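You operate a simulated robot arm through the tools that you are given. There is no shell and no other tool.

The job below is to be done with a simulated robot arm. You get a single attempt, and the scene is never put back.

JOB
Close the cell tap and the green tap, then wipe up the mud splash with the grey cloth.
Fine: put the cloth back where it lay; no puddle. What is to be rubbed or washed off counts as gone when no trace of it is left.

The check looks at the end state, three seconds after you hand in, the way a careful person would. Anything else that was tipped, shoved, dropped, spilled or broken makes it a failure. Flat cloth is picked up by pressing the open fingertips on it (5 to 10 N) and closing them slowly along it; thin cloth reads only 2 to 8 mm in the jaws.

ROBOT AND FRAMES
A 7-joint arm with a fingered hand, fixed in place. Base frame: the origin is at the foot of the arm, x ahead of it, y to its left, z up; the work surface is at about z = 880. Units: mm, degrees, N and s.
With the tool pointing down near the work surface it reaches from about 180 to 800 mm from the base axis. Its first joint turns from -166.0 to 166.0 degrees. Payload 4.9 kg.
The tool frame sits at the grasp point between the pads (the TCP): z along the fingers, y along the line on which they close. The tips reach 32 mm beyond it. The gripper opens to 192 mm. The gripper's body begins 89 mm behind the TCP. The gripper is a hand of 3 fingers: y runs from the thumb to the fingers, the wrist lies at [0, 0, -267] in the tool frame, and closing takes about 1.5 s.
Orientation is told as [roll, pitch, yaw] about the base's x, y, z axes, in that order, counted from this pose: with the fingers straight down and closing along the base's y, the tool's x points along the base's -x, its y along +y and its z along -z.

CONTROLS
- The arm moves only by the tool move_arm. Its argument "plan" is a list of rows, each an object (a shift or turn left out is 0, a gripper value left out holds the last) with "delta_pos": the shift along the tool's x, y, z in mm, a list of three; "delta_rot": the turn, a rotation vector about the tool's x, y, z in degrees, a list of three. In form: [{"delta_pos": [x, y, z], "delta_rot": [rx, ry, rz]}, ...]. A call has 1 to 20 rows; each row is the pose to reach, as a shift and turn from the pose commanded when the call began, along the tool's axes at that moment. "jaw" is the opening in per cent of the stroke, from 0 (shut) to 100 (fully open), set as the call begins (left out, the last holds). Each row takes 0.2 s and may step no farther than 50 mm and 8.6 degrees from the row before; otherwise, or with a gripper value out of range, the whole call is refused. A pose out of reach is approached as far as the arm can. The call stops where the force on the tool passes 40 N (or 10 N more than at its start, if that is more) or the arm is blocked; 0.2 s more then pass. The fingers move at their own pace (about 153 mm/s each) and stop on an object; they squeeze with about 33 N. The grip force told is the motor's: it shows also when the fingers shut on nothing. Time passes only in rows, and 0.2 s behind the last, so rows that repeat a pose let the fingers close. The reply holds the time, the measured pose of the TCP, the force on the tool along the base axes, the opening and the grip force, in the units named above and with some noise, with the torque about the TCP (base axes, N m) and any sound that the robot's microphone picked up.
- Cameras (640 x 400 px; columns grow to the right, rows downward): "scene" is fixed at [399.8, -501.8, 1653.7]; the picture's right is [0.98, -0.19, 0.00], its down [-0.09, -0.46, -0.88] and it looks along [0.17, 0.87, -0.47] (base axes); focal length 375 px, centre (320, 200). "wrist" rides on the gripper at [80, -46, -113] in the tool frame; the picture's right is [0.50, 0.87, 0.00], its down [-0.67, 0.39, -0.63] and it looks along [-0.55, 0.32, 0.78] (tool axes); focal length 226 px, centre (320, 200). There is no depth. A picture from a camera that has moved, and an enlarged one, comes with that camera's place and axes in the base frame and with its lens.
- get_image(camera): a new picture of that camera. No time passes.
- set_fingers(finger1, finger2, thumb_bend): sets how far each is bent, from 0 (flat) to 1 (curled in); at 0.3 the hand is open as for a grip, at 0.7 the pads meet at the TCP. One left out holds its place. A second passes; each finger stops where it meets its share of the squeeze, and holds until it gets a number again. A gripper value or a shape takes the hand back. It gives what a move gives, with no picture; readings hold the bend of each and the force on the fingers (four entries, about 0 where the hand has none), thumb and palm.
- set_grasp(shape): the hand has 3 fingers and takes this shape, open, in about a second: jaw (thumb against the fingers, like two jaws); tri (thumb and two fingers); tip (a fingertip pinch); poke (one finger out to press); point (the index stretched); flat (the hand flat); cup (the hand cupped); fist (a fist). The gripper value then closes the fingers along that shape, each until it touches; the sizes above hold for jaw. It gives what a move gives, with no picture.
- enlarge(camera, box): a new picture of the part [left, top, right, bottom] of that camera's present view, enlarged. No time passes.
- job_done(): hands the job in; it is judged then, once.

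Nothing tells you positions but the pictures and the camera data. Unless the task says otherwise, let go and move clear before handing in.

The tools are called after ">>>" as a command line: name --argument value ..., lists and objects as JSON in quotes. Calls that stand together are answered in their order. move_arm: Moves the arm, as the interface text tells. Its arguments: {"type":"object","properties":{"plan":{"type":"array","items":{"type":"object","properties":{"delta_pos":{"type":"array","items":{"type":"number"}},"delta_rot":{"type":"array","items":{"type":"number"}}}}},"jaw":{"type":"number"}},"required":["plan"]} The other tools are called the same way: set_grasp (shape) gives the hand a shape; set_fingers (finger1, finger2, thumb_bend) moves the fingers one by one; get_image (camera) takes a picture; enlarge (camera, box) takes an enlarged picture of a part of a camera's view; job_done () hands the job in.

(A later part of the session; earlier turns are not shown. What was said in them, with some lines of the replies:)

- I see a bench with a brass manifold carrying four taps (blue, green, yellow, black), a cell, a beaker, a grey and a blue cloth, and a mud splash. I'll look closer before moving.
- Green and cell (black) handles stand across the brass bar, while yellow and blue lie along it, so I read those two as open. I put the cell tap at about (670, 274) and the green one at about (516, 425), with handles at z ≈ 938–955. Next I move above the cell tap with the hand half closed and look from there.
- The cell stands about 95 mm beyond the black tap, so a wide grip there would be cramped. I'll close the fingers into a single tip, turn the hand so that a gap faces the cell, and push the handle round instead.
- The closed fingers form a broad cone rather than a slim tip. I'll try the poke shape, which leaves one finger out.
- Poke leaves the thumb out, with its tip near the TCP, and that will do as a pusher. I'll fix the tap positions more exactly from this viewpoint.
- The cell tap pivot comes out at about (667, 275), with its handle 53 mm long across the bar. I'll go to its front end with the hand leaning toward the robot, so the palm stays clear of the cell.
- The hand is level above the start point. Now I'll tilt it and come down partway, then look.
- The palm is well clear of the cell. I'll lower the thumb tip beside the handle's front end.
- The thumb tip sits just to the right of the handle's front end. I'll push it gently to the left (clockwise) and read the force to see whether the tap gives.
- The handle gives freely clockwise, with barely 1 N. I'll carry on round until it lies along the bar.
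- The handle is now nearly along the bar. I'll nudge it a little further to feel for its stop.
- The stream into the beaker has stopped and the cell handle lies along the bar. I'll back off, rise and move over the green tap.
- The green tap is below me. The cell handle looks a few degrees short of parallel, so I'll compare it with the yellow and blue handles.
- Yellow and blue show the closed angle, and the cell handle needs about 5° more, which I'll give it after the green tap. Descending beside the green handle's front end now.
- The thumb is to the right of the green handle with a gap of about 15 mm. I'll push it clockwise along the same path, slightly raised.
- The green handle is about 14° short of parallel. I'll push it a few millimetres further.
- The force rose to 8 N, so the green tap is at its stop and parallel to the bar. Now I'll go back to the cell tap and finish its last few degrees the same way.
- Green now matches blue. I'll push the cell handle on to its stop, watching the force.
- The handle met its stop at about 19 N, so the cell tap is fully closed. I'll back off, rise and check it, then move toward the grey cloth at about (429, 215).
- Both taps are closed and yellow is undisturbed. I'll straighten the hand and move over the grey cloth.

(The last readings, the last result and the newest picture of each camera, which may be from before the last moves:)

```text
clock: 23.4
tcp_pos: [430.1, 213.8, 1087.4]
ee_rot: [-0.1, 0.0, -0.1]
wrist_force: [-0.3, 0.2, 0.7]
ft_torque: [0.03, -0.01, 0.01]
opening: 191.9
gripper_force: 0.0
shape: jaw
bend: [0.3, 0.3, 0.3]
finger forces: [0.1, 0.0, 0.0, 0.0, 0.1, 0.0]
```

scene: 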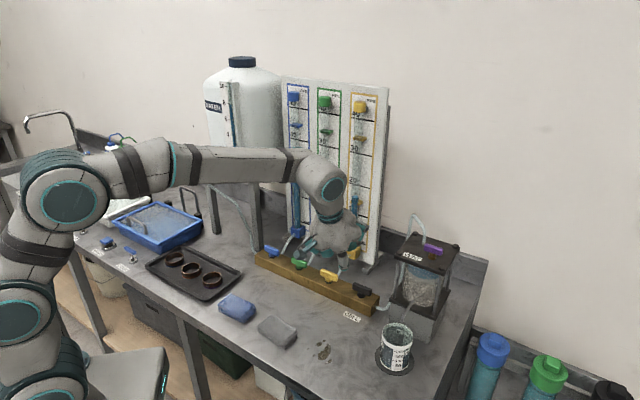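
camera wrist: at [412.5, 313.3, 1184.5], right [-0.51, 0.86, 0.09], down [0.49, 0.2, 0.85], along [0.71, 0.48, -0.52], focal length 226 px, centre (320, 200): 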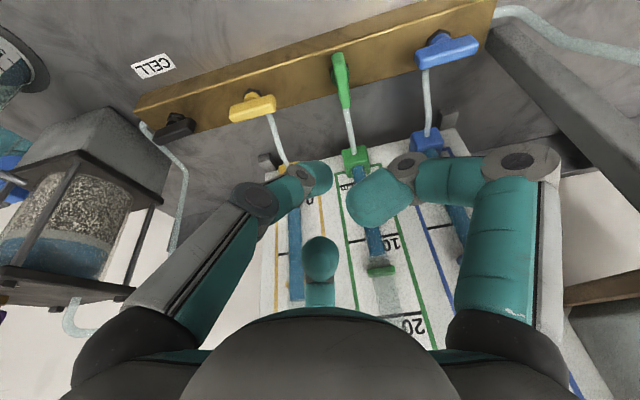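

Now I'll turn so the jaws close across the cloth's short side, and set the opening to about 100 mm.

>>> move_arm --plan '[{"delta_rot": [0, 0, 7.4]}, {"delta_rot": [0, 0, 14.8]}, {"delta_rot": [0, 0, 22.2]}, {"delta_rot": [0, 0, 29.6]}, {"delta_rot": [0, 0, 37]}, {"delta_rot": [0, 0, 44.5]}, {"delta_rot": [0, 0, 44.5]}]' --jaw 55

>>> get_image --camera "wrist"

>>> enlarge --camera "scene" --box '[180, 230, 380, 370]'

```text
clock: 25.0
tcp_pos: [432.2, 215.5, 1088.6]
ee_rot: [0.0, 0.1, -44.7]
wrist_force: [-0.4, 0.9, -0.3]
ft_torque: [0.03, -0.01, 0.02]
opening: 106.1
gripper_force: 0.1
shape: jaw
bend: [0.34, 0.34, 0.7]
finger forces: [0.0, 0.0, 0.0, 0.0, 0.0, 0.0]
```

```text
taken
camera wrist: at [342.8, 237.0, 1200.7], right [0.25, 0.97, 0.0], down [0.75, -0.2, 0.63], along [0.61, -0.16, -0.78], focal length 226 px, centre (320, 200)
```

wrist: 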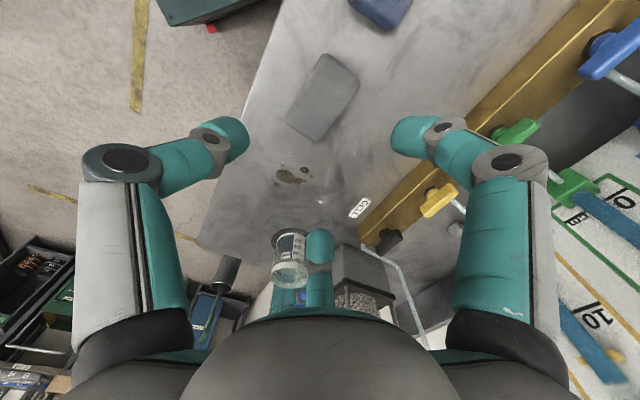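

```text
2.86 times, centred on (280, 300) of scene
camera zoom: at [399.8, -501.8, 1653.7], right [0.98, -0.19, 0.0], down [-0.09, -0.46, -0.88], along [0.17, 0.87, -0.47], focal length 1072 px, centre (434, -86)
```

zoom: 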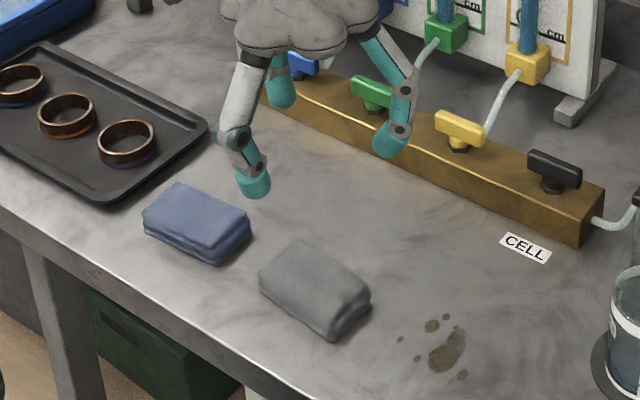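

The jaws are aligned across the cloth. From the wrist camera, its centre is nearer (421, 218). I'll come lower and check before closing.

>>> move_arm --plan '[{"delta_pos": [5, 0.5, 44]}, {"delta_pos": [9.7, 1, 88]}, {"delta_pos": [9.7, 1, 88]}]' --jaw 60

>>> get_image --camera "wrist"

>>> enlarge --camera "wrist" --box '[220, 60, 420, 240]'

>>> enlarge --camera "scene" --box '[220, 260, 340, 360]'

```text
clock: 25.8
tcp_pos: [424.5, 222.3, 1000.8]
ee_rot: [0.0, 0.0, -44.6]
wrist_force: [0.7, 0.2, -0.2]
ft_torque: [0.02, 0.04, 0.0]
opening: 114.7
gripper_force: 0.0
shape: jaw
bend: [0.32, 0.32, 0.7]
finger forces: [0.1, 0.0, 0.0, 0.1, 0.1, 0.0]
```

```text
taken
camera wrist: at [335.8, 243.8, 1112.8], right [0.25, 0.97, 0.0], down [0.75, -0.2, 0.63], along [0.61, -0.16, -0.78], focal length 226 px, centre (320, 200)
```

wrist: 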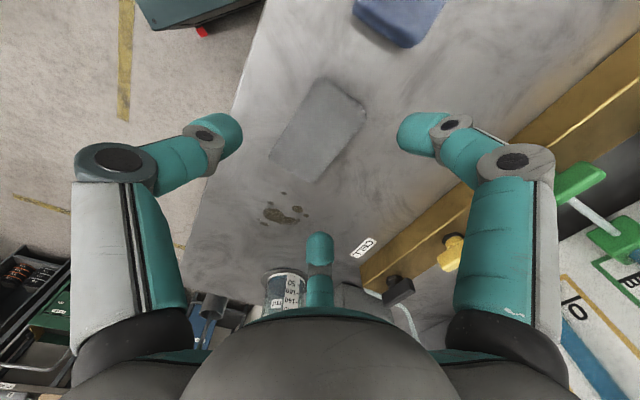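

```text
2.22 times, centred on (320, 150) of wrist
camera zoom: at [335.8, 243.8, 1112.8], right [0.25, 0.97, 0.0], down [0.75, -0.2, 0.63], along [0.61, -0.16, -0.78], focal length 502 px, centre (320, 311)
```

zoom: 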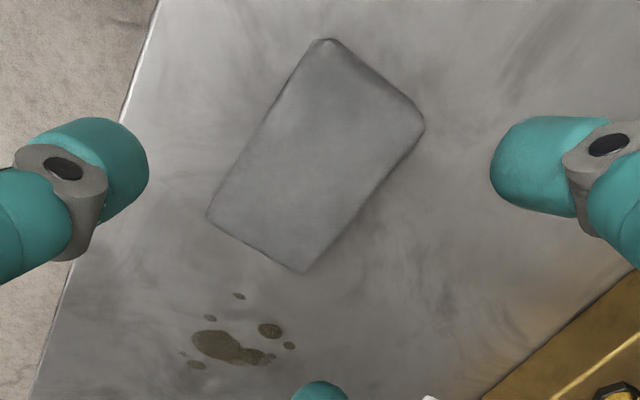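

```text
4.00 times, centred on (280, 310) of scene
camera zoom: at [399.8, -501.8, 1653.7], right [0.98, -0.19, 0.0], down [-0.09, -0.46, -0.88], along [0.17, 0.87, -0.47], focal length 1500 px, centre (480, -240)
```

zoom: 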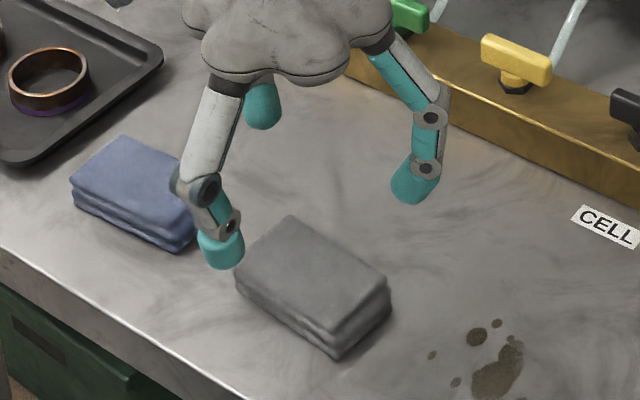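

The cloth centre is (423, 217), its long side at about −51°, 90 × 51 × 25 mm. The mud spans x 493–552, y 98–174. I'll align to it, go down to fingertip height just above the bench, and close.

>>> move_arm --plan '[{"delta_pos": [-3.7, 2.1, 30], "delta_rot": [0, 0, 3.2]}, {"delta_pos": [-3.7, 2.1, 60], "delta_rot": [0, 0, 6.4]}, {"delta_pos": [-3.7, 2.1, 80.8], "delta_rot": [0, 0, 6.4]}, {"delta_pos": [-3.7, 2.1, 80.8], "delta_rot": [0, 0, 6.4]}]'

>>> enlarge --camera "scene" --box '[220, 260, 340, 360]'

>>> get_image --camera "wrist"

```text
clock: 26.8
tcp_pos: [430.6, 222.4, 922.7]
ee_rot: [0.0, 0.0, -50.9]
wrist_force: [-0.6, 0.6, -0.4]
ft_torque: [-0.01, -0.01, -0.01]
opening: 114.7
gripper_force: 0.1
shape: jaw
bend: [0.32, 0.32, 0.7]
finger forces: [0.0, 0.1, 0.0, 0.1, 0.1, 0.0]
```

```text
4.00 times, centred on (280, 310) of scene
camera zoom: at [399.8, -501.8, 1653.7], right [0.98, -0.19, 0.0], down [-0.09, -0.46, -0.88], along [0.17, 0.87, -0.47], focal length 1500 px, centre (480, -240)
```

zoom: 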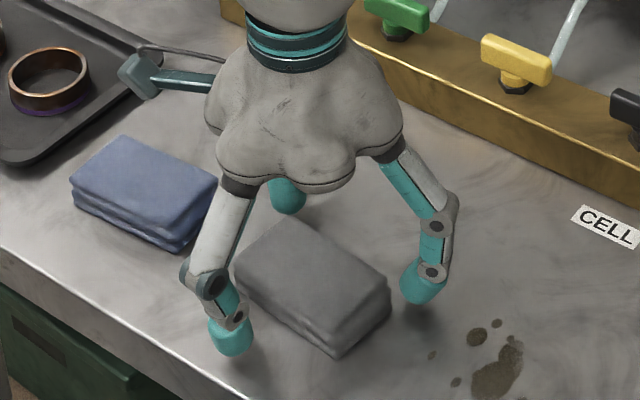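

```text
taken
camera wrist: at [343.9, 253.1, 1033.5], right [0.36, 0.93, 0.0], down [0.72, -0.28, 0.63], along [0.59, -0.23, -0.78], focal length 226 px, centre (320, 200)
```

wrist: 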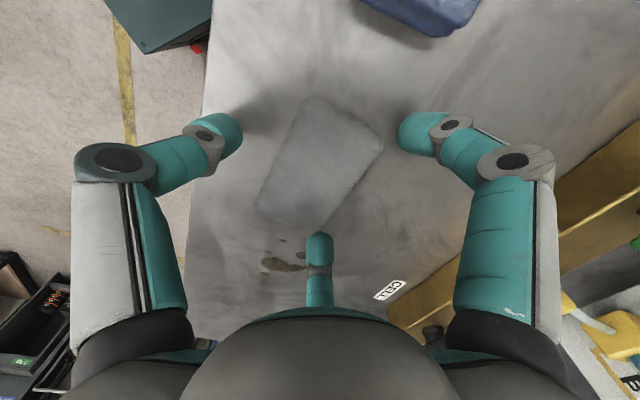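

The fingers surround the cloth with their tips just above the bench. I'll close in stages.

>>> move_arm --plan '[{"delta_pos": [0, 0, 2]}, {"delta_pos": [0, 0, 2]}, {"delta_pos": [0, 0, 2]}]' --jaw 32

>>> enlarge --camera "scene" --box '[220, 260, 340, 360]'

>>> enlarge --camera "wrist" --box '[220, 60, 420, 260]'

```text
clock: 27.6
tcp_pos: [430.4, 220.9, 919.9]
ee_rot: [0.0, 0.0, -50.9]
wrist_force: [-0.6, -0.9, 7.3]
ft_torque: [-0.23, 0.29, 0.02]
opening: 57.9
gripper_force: 33.0
shape: jaw
bend: [0.82, 0.82, 0.7]
finger forces: [21.4, 21.4, 0.0, 0.1, 41.2, 0.0]
```

```text
4.00 times, centred on (280, 310) of scene
camera zoom: at [399.8, -501.8, 1653.7], right [0.98, -0.19, 0.0], down [-0.09, -0.46, -0.88], along [0.17, 0.87, -0.47], focal length 1500 px, centre (480, -240)
```

zoom: 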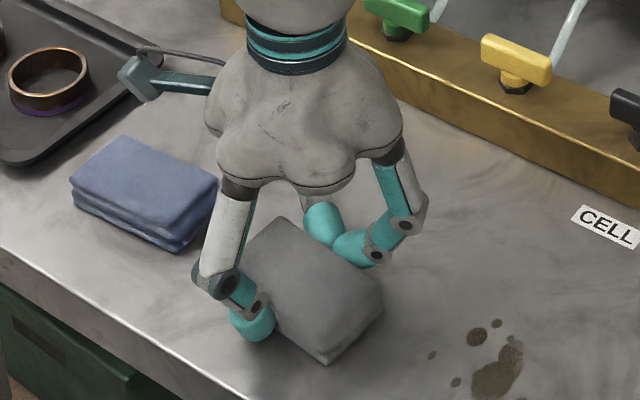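

```text
2.00 times, centred on (320, 160) of wrist
camera zoom: at [343.7, 252.8, 1032.0], right [0.36, 0.93, 0.0], down [0.72, -0.28, 0.63], along [0.59, -0.23, -0.77], focal length 452 px, centre (320, 280)
```

zoom: 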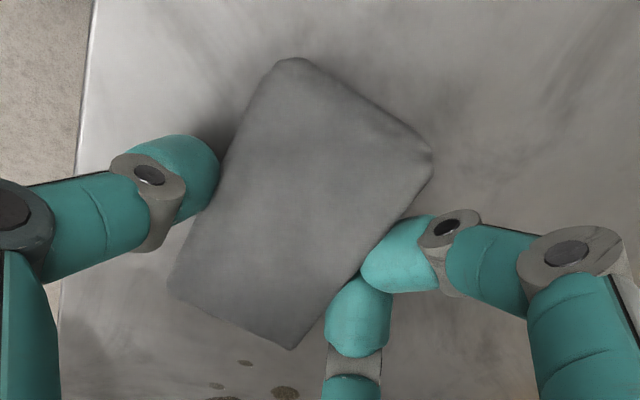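

The cloth is held with about 33 N of grip, though the thumb and fingers bear slightly off its middle. I'll lift it a little and see whether it holds.

>>> move_arm --plan '[{"delta_pos": [0, 0, -8]}, {"delta_pos": [0, 0, -16]}, {"delta_pos": [0, 0, -25]}, {"delta_pos": [0, 0, -25]}]'

>>> enlarge --camera "scene" --box '[220, 250, 340, 350]'

>>> enlarge --camera "wrist" --box '[220, 60, 420, 260]'

```text
clock: 28.6
tcp_pos: [431.7, 220.3, 942.2]
ee_rot: [0.0, 0.0, -51.0]
wrist_force: [0.5, 0.3, -1.0]
ft_torque: [0.02, -0.02, -0.03]
opening: 56.8
gripper_force: 32.9
shape: jaw
bend: [0.82, 0.82, 0.7]
finger forces: [21.1, 21.2, 0.1, 0.0, 40.1, 0.0]
```

```text
4.00 times, centred on (280, 300) of scene
camera zoom: at [399.8, -501.8, 1653.7], right [0.98, -0.19, 0.0], down [-0.09, -0.46, -0.88], along [0.17, 0.87, -0.47], focal length 1500 px, centre (480, -200)
```

zoom: 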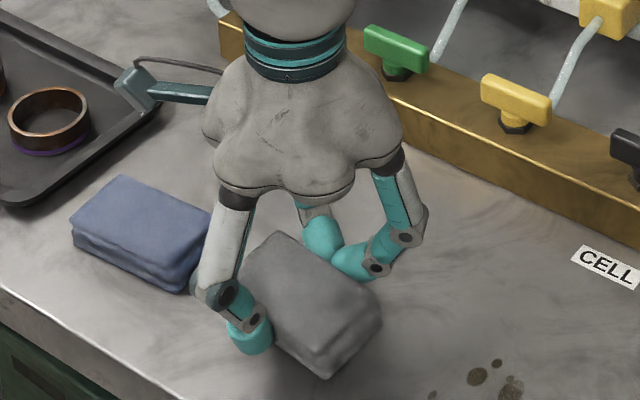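

```text
2.00 times, centred on (320, 160) of wrist
camera zoom: at [344.2, 252.9, 1055.5], right [0.36, 0.93, 0.0], down [0.72, -0.28, 0.63], along [0.59, -0.23, -0.78], focal length 452 px, centre (320, 280)
```

zoom: 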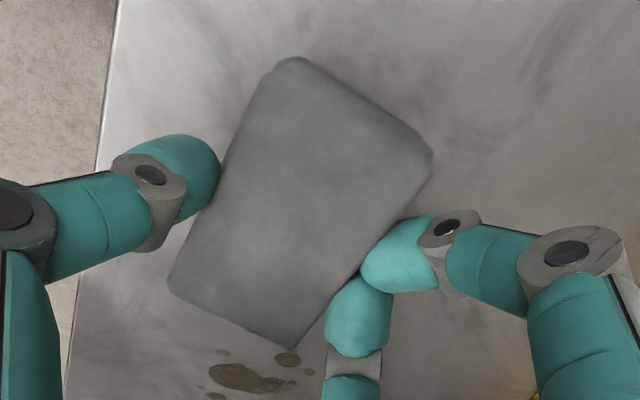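

The cloth is lifted, square in the hand and well held. I'll carry it over the splash, keeping the fingers away from the beaker, and set it down.

>>> move_arm --plan '[{"delta_pos": [-33, 10, 0]}, {"delta_pos": [-66, 20, 0]}, {"delta_pos": [-97.6, 29, 0]}, {"delta_pos": [-97.6, 29, 10]}, {"delta_pos": [-97.6, 29, 18]}, {"delta_pos": [-97.6, 29, 22]}]'

>>> enlarge --camera "scene" --box '[250, 260, 430, 390]'

>>> get_image --camera "wrist"

```text
clock: 30.0
tcp_pos: [515.0, 164.9, 922.3]
ee_rot: [0.0, 0.0, -50.9]
wrist_force: [-0.2, -0.3, 0.5]
ft_torque: [-0.02, 0.0, 0.0]
opening: 56.8
gripper_force: 32.8
shape: jaw
bend: [0.82, 0.82, 0.7]
finger forces: [21.1, 21.0, 0.0, 0.0, 40.1, 0.0]
```

```text
3.08 times, centred on (340, 325) of scene
camera zoom: at [399.8, -501.8, 1653.7], right [0.98, -0.19, 0.0], down [-0.09, -0.46, -0.88], along [0.17, 0.87, -0.47], focal length 1154 px, centre (258, -185)
```

zoom: 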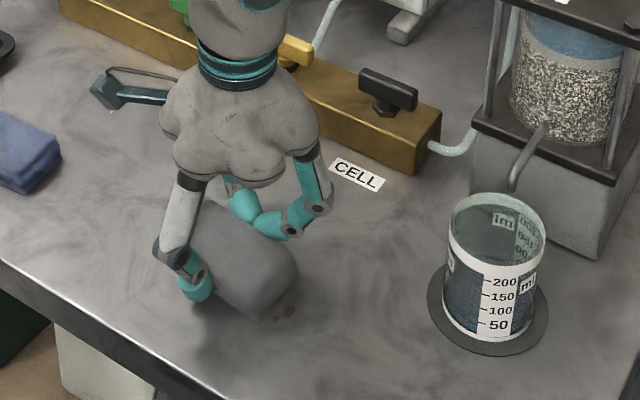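

```text
taken
camera wrist: at [428.0, 196.3, 1033.7], right [0.36, 0.93, 0.0], down [0.72, -0.28, 0.63], along [0.59, -0.23, -0.78], focal length 226 px, centre (320, 200)
```

wrist: 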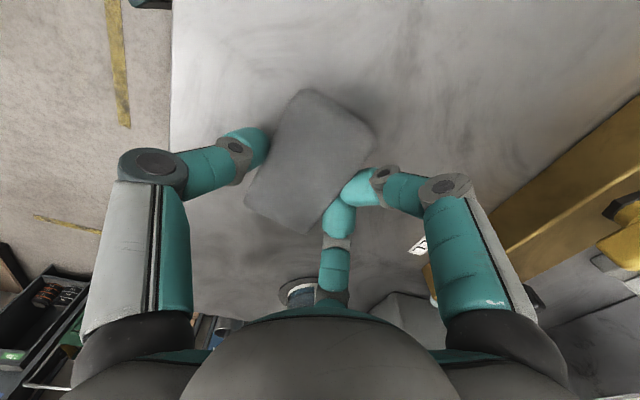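

The cloth is over the splash but barely touching. I'll press down a few millimetres, watching the force.

>>> move_arm --plan '[{"delta_pos": [0, 0, 1.5]}, {"delta_pos": [0, 0, 3]}, {"delta_pos": [0, 0, 4]}]'

```text
clock: 30.8
tcp_pos: [514.1, 164.6, 919.6]
ee_rot: [0.3, -0.1, -51.0]
wrist_force: [-4.7, 1.7, 20.5]
ft_torque: [-0.5, 0.84, -0.14]
opening: 57.0
gripper_force: 32.5
shape: jaw
bend: [0.82, 0.82, 0.7]
finger forces: [22.0, 21.4, 0.0, 0.0, 42.3, 0.0]
```

The press reads 20 N, so I'll ease off slightly and rub in overlapping strokes over the splash.

>>> move_arm --plan '[{"delta_pos": [0, 0, -1.2]}, {"delta_pos": [-10, 0, -1.2]}, {"delta_pos": [-20, 0, -1.2]}, {"delta_pos": [-30, 0, -1.2]}, {"delta_pos": [-30, 8, -1.2]}, {"delta_pos": [-20, 8, -1.2]}, {"delta_pos": [-10, 8, -1.2]}, {"delta_pos": [0, 8, -1.2]}, {"delta_pos": [10, 8, -1.2]}, {"delta_pos": [10, 16, -1.2]}, {"delta_pos": [0, 16, -1.2]}, {"delta_pos": [-10, 16, -1.2]}, {"delta_pos": [-20, 16, -1.2]}, {"delta_pos": [-30, 16, -1.2]}, {"delta_pos": [-30, 24, -1.2]}, {"delta_pos": [-20, 24, -1.2]}, {"delta_pos": [-10, 24, -1.2]}, {"delta_pos": [0, 24, -1.2]}, {"delta_pos": [10, 24, -1.2]}]'

>>> enlarge --camera "scene" --box '[250, 260, 430, 390]'

>>> get_image --camera "wrist"

```text
clock: 34.8
tcp_pos: [526.9, 188.0, 919.0]
ee_rot: [0.1, 0.0, -51.1]
wrist_force: [3.9, -4.2, 14.4]
ft_torque: [-0.47, 0.35, 0.24]
opening: 57.6
gripper_force: 33.3
shape: jaw
bend: [0.82, 0.82, 0.7]
finger forces: [22.8, 23.4, 0.1, 0.1, 41.3, 0.0]
```

```text
3.08 times, centred on (340, 325) of scene
camera zoom: at [399.8, -501.8, 1653.7], right [0.98, -0.19, 0.0], down [-0.09, -0.46, -0.88], along [0.17, 0.87, -0.47], focal length 1154 px, centre (258, -185)
```

zoom: 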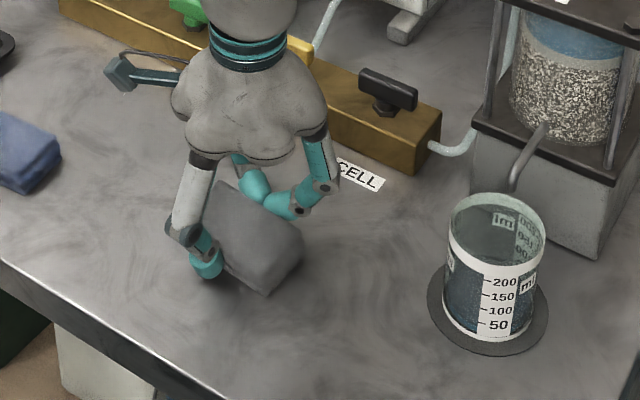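

```text
taken
camera wrist: at [440.1, 218.7, 1030.6], right [0.36, 0.93, 0.0], down [0.72, -0.28, 0.63], along [0.59, -0.23, -0.77], focal length 226 px, centre (320, 200)
```

wrist: 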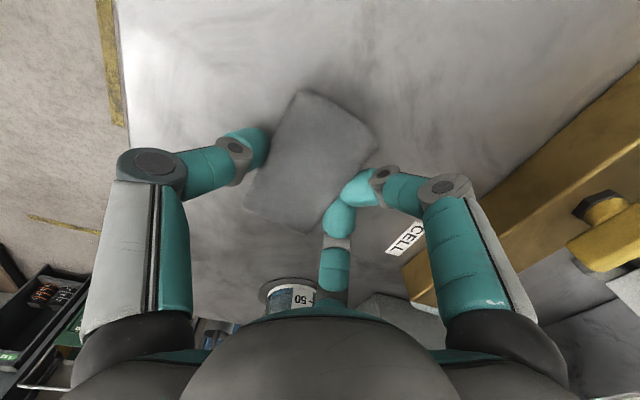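

The splash looks gone from what shows. I'll do one more pass back across the area, then lift and inspect.

>>> move_arm --plan '[{"delta_pos": [-13, -4, 0]}, {"delta_pos": [-26, -4, 0]}, {"delta_pos": [-40, -4, 0]}, {"delta_pos": [-40, -12, 0]}, {"delta_pos": [-27, -12, 0]}, {"delta_pos": [-13, -12, 0]}, {"delta_pos": [0, -12, 0]}, {"delta_pos": [0, -22, 0]}, {"delta_pos": [-13, -22, 0]}, {"delta_pos": [-27, -22, 0]}, {"delta_pos": [-40, -22, 0]}, {"delta_pos": [-45, -31, 0]}, {"delta_pos": [-30, -31, 0]}, {"delta_pos": [-15, -31, 0]}, {"delta_pos": [0, -31, 0]}, {"delta_pos": [0, -31, -15]}, {"delta_pos": [20, -31, -35]}, {"delta_pos": [60, -31, -45]}, {"delta_pos": [95, -31, -45]}]'

>>> enlarge --camera "scene" --box '[250, 260, 430, 390]'

>>> enlarge --camera "scene" --box '[290, 325, 370, 375]'

>>> get_image --camera "wrist"

```text
clock: 38.8
tcp_pos: [443.3, 239.1, 963.1]
ee_rot: [0.0, 0.0, -51.1]
wrist_force: [0.5, 0.5, 0.0]
ft_torque: [-0.02, -0.03, 0.0]
opening: 56.2
gripper_force: 32.6
shape: jaw
bend: [0.82, 0.82, 0.7]
finger forces: [21.9, 21.8, 0.0, 0.0, 39.5, 0.0]
```

```text
3.08 times, centred on (340, 325) of scene
camera zoom: at [399.8, -501.8, 1653.7], right [0.98, -0.19, 0.0], down [-0.09, -0.46, -0.88], along [0.17, 0.87, -0.47], focal length 1154 px, centre (258, -185)
```

zoom: 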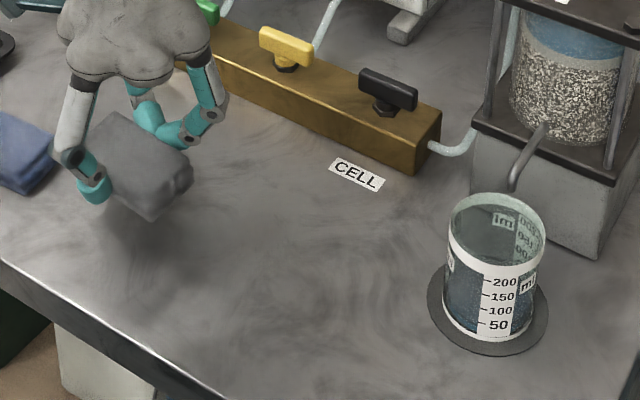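

```text
8.00 times, centred on (330, 350) of scene
camera zoom: at [399.8, -501.8, 1653.7], right [0.98, -0.19, 0.0], down [-0.09, -0.46, -0.88], along [0.17, 0.87, -0.47], focal length 3000 px, centre (240, -1000)
```

zoom: 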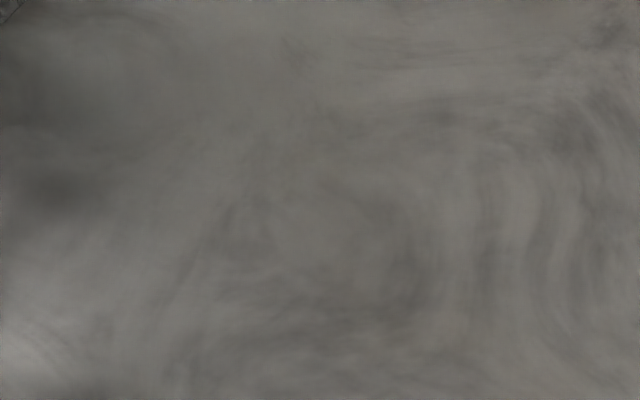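

```text
taken
camera wrist: at [356.5, 271.1, 1076.0], right [0.36, 0.93, 0.0], down [0.72, -0.28, 0.63], along [0.59, -0.23, -0.78], focal length 226 px, centre (320, 200)
```

wrist: 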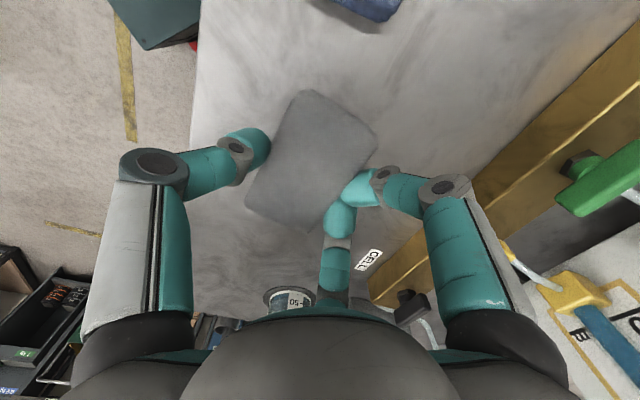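

No trace of mud shows on the bench. I'll take the cloth back to its original place, centre (423, 217), and look before letting go.

>>> move_arm --plan '[{"delta_pos": [-7.7, -16.4, 0]}, {"delta_pos": [-7.7, -16.4, 25]}, {"delta_pos": [-7.7, -16.4, 36]}, {"delta_pos": [-7.7, -16.4, 41.5]}, {"delta_pos": [-7.7, -16.4, 41.5]}]'

>>> enlarge --camera "scene" --box '[220, 260, 340, 360]'

>>> enlarge --camera "wrist" --box '[220, 60, 420, 260]'

```text
clock: 40.0
tcp_pos: [436.0, 224.7, 922.5]
ee_rot: [0.1, 0.0, -51.0]
wrist_force: [1.2, 0.3, -1.0]
ft_torque: [0.01, -0.02, 0.04]
opening: 56.4
gripper_force: 33.2
shape: jaw
bend: [0.82, 0.82, 0.7]
finger forces: [22.0, 21.9, 0.0, 0.0, 39.3, 0.1]
```

```text
4.00 times, centred on (280, 310) of scene
camera zoom: at [399.8, -501.8, 1653.7], right [0.98, -0.19, 0.0], down [-0.09, -0.46, -0.88], along [0.17, 0.87, -0.47], focal length 1500 px, centre (480, -240)
```

zoom: 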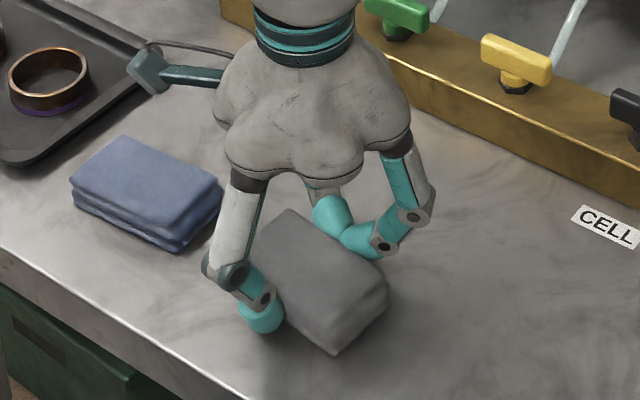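

```text
2.00 times, centred on (320, 160) of wrist
camera zoom: at [349.2, 256.4, 1033.8], right [0.36, 0.93, 0.0], down [0.72, -0.28, 0.63], along [0.59, -0.23, -0.78], focal length 452 px, centre (320, 280)
```

zoom: 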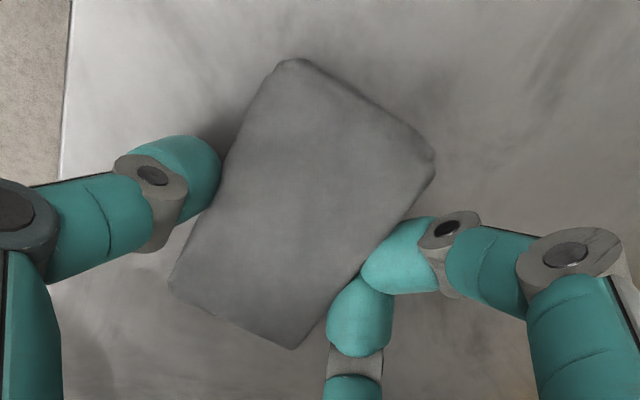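

The cloth sits back within a millimetre or two of where it lay. I'll set it down fully and open the fingers.

>>> move_arm --plan '[{"delta_pos": [0, 0, 1.2]}, {"delta_pos": [0, 0, 1.2]}]'

>>> move_arm --plan '[{"delta_pos": [0, 0, 0]}, {"delta_pos": [0, 0, 0]}, {"delta_pos": [0, 0, 0]}, {"delta_pos": [0, 0, 0]}, {"delta_pos": [0, 0, 0]}]' --jaw 60

>>> enlarge --camera "scene" --box '[220, 260, 340, 360]'

>>> get_image --camera "wrist"

```text
clock: 40.6
tcp_pos: [434.6, 224.9, 920.2]
ee_rot: [0.1, 0.0, -51.0]
wrist_force: [-0.4, 0.4, -1.2]
ft_torque: [0.0, 0.01, -0.01]
opening: 56.5
gripper_force: 33.1
shape: jaw
bend: [0.82, 0.82, 0.7]
finger forces: [22.1, 21.9, 0.0, 0.1, 39.4, 0.0]
```

```text
clock: 41.8
tcp_pos: [436.1, 224.3, 920.1]
ee_rot: [0.0, 0.0, -51.0]
wrist_force: [0.4, 0.8, 0.1]
ft_torque: [-0.02, -0.02, 0.0]
opening: 114.3
gripper_force: 0.2
shape: jaw
bend: [0.32, 0.32, 0.7]
finger forces: [0.0, 0.1, 0.1, 0.0, 0.0, 0.1]
```

```text
4.00 times, centred on (280, 310) of scene
camera zoom: at [399.8, -501.8, 1653.7], right [0.98, -0.19, 0.0], down [-0.09, -0.46, -0.88], along [0.17, 0.87, -0.47], focal length 1500 px, centre (480, -240)
```

zoom: 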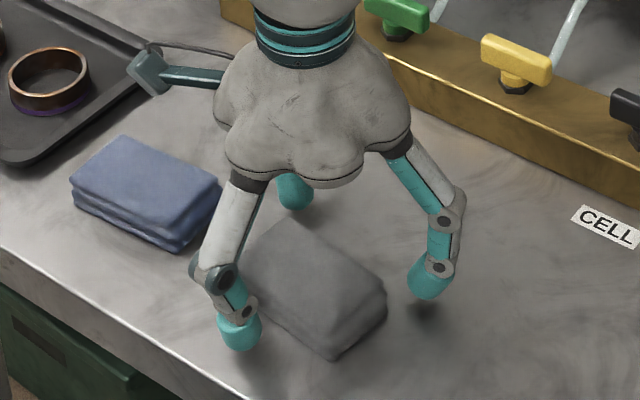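

```text
taken
camera wrist: at [349.3, 256.6, 1032.9], right [0.36, 0.93, 0.0], down [0.72, -0.28, 0.63], along [0.59, -0.23, -0.78], focal length 226 px, centre (320, 200)
```

wrist: 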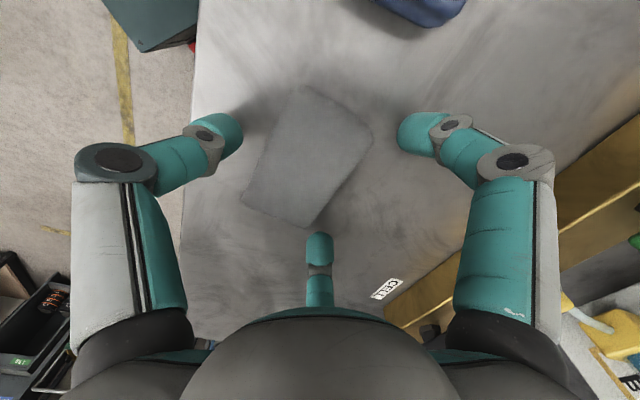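

The cloth is released, within about 3 mm of its old place. I'll rise and look over everything.

>>> move_arm --plan '[{"delta_pos": [0, 0, -40]}, {"delta_pos": [0, 0, -85]}, {"delta_pos": [0, 0, -130]}, {"delta_pos": [0, 0, -175]}, {"delta_pos": [0, 0, -215]}, {"delta_pos": [20, -30, -240]}, {"delta_pos": [20, -30, -240]}]'

>>> get_image --camera "scene"

>>> enlarge --camera "scene" --box '[200, 270, 360, 370]'

>>> enlarge --camera "scene" --box '[240, 220, 400, 320]'

>>> enlarge --camera "wrist" --box '[240, 100, 400, 230]'

>>> enlarge --camera "scene" --box '[350, 220, 470, 390]'

```text
clock: 43.4
tcp_pos: [397.7, 219.8, 1163.6]
ee_rot: [0.0, 0.0, -51.0]
wrist_force: [-0.2, 0.9, 0.1]
ft_torque: [0.0, -0.02, -0.02]
opening: 114.7
gripper_force: 0.2
shape: jaw
bend: [0.32, 0.32, 0.7]
finger forces: [0.0, 0.0, 0.0, 0.0, 0.0, 0.0]
```

```text
taken
```

scene: 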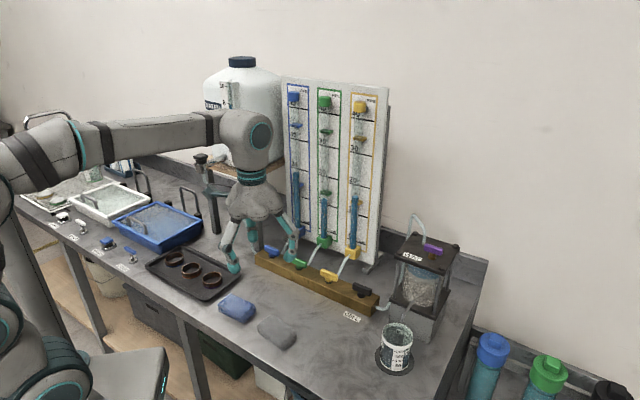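

```text
4.00 times, centred on (280, 320) of scene
camera zoom: at [399.8, -501.8, 1653.7], right [0.98, -0.19, 0.0], down [-0.09, -0.46, -0.88], along [0.17, 0.87, -0.47], focal length 1500 px, centre (480, -280)
```

zoom: 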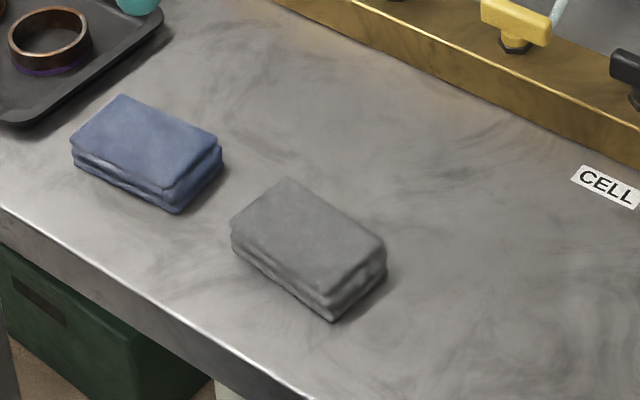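

```text
4.00 times, centred on (320, 270) of scene
camera zoom: at [399.8, -501.8, 1653.7], right [0.98, -0.19, 0.0], down [-0.09, -0.46, -0.88], along [0.17, 0.87, -0.47], focal length 1500 px, centre (320, -80)
```

zoom: 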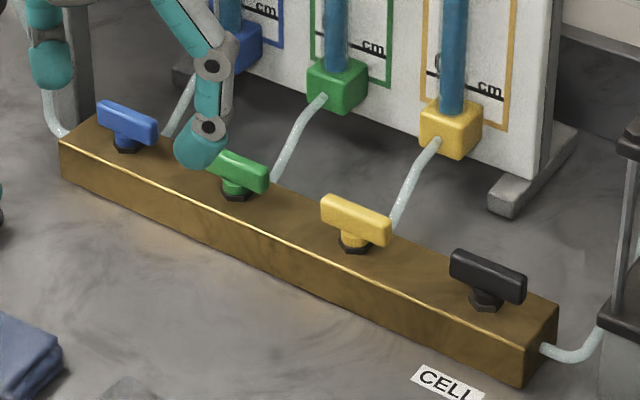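

```text
3.08 times, centred on (320, 165) of wrist
camera zoom: at [311.6, 251.1, 1275.7], right [0.36, 0.93, 0.0], down [0.72, -0.28, 0.63], along [0.59, -0.23, -0.78], focal length 696 px, centre (320, 308)
```

zoom: 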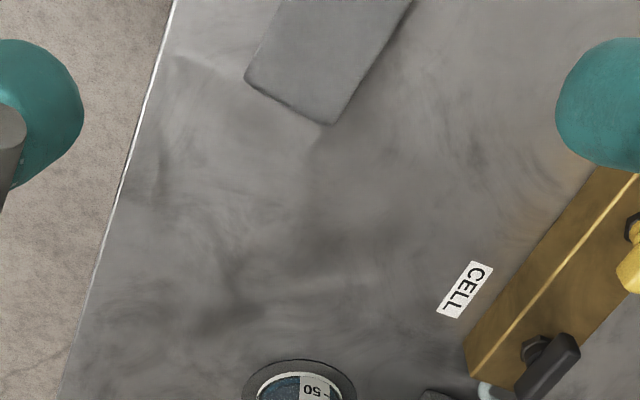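

```text
2.35 times, centred on (410, 305) of scene
camera zoom: at [399.8, -501.8, 1653.7], right [0.98, -0.19, 0.0], down [-0.09, -0.46, -0.88], along [0.17, 0.87, -0.47], focal length 882 px, centre (108, -47)
```

zoom: 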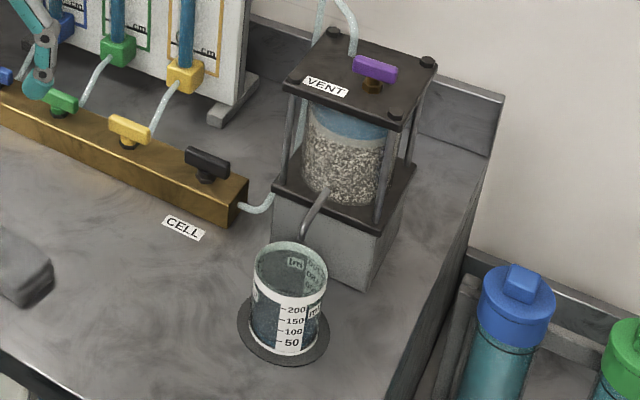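

Both taps lie along the bar and the stream has stopped. The splash is gone with no puddle, and the grey cloth is back in place with nothing else moved. The hand is clear, so I'm handing in.

>>> job_done

```text
The job is handed in.
```

I closed the cell tap and the green tap, wiped up the mud splash, and put the grey cloth back where it lay.

- **Taps:** I turned both handles clockwise until they met their stops. They now lie along the brass bar like the yellow and blue ones. The stream into the beaker stopped when I turned the cell tap.
- **Mud:** I rubbed over the splash in two passes. No trace shows in the scene or wrist pictures, and there is no puddle.
- **Cloth:** It was let go within about 4 mm of its starting place, at close to the same angle.
- **Everything else:** In the last pictures, the yellow and blue taps, the vent tap, the beaker and the blue cloth look undisturbed. The hand is open and clear of the bench.
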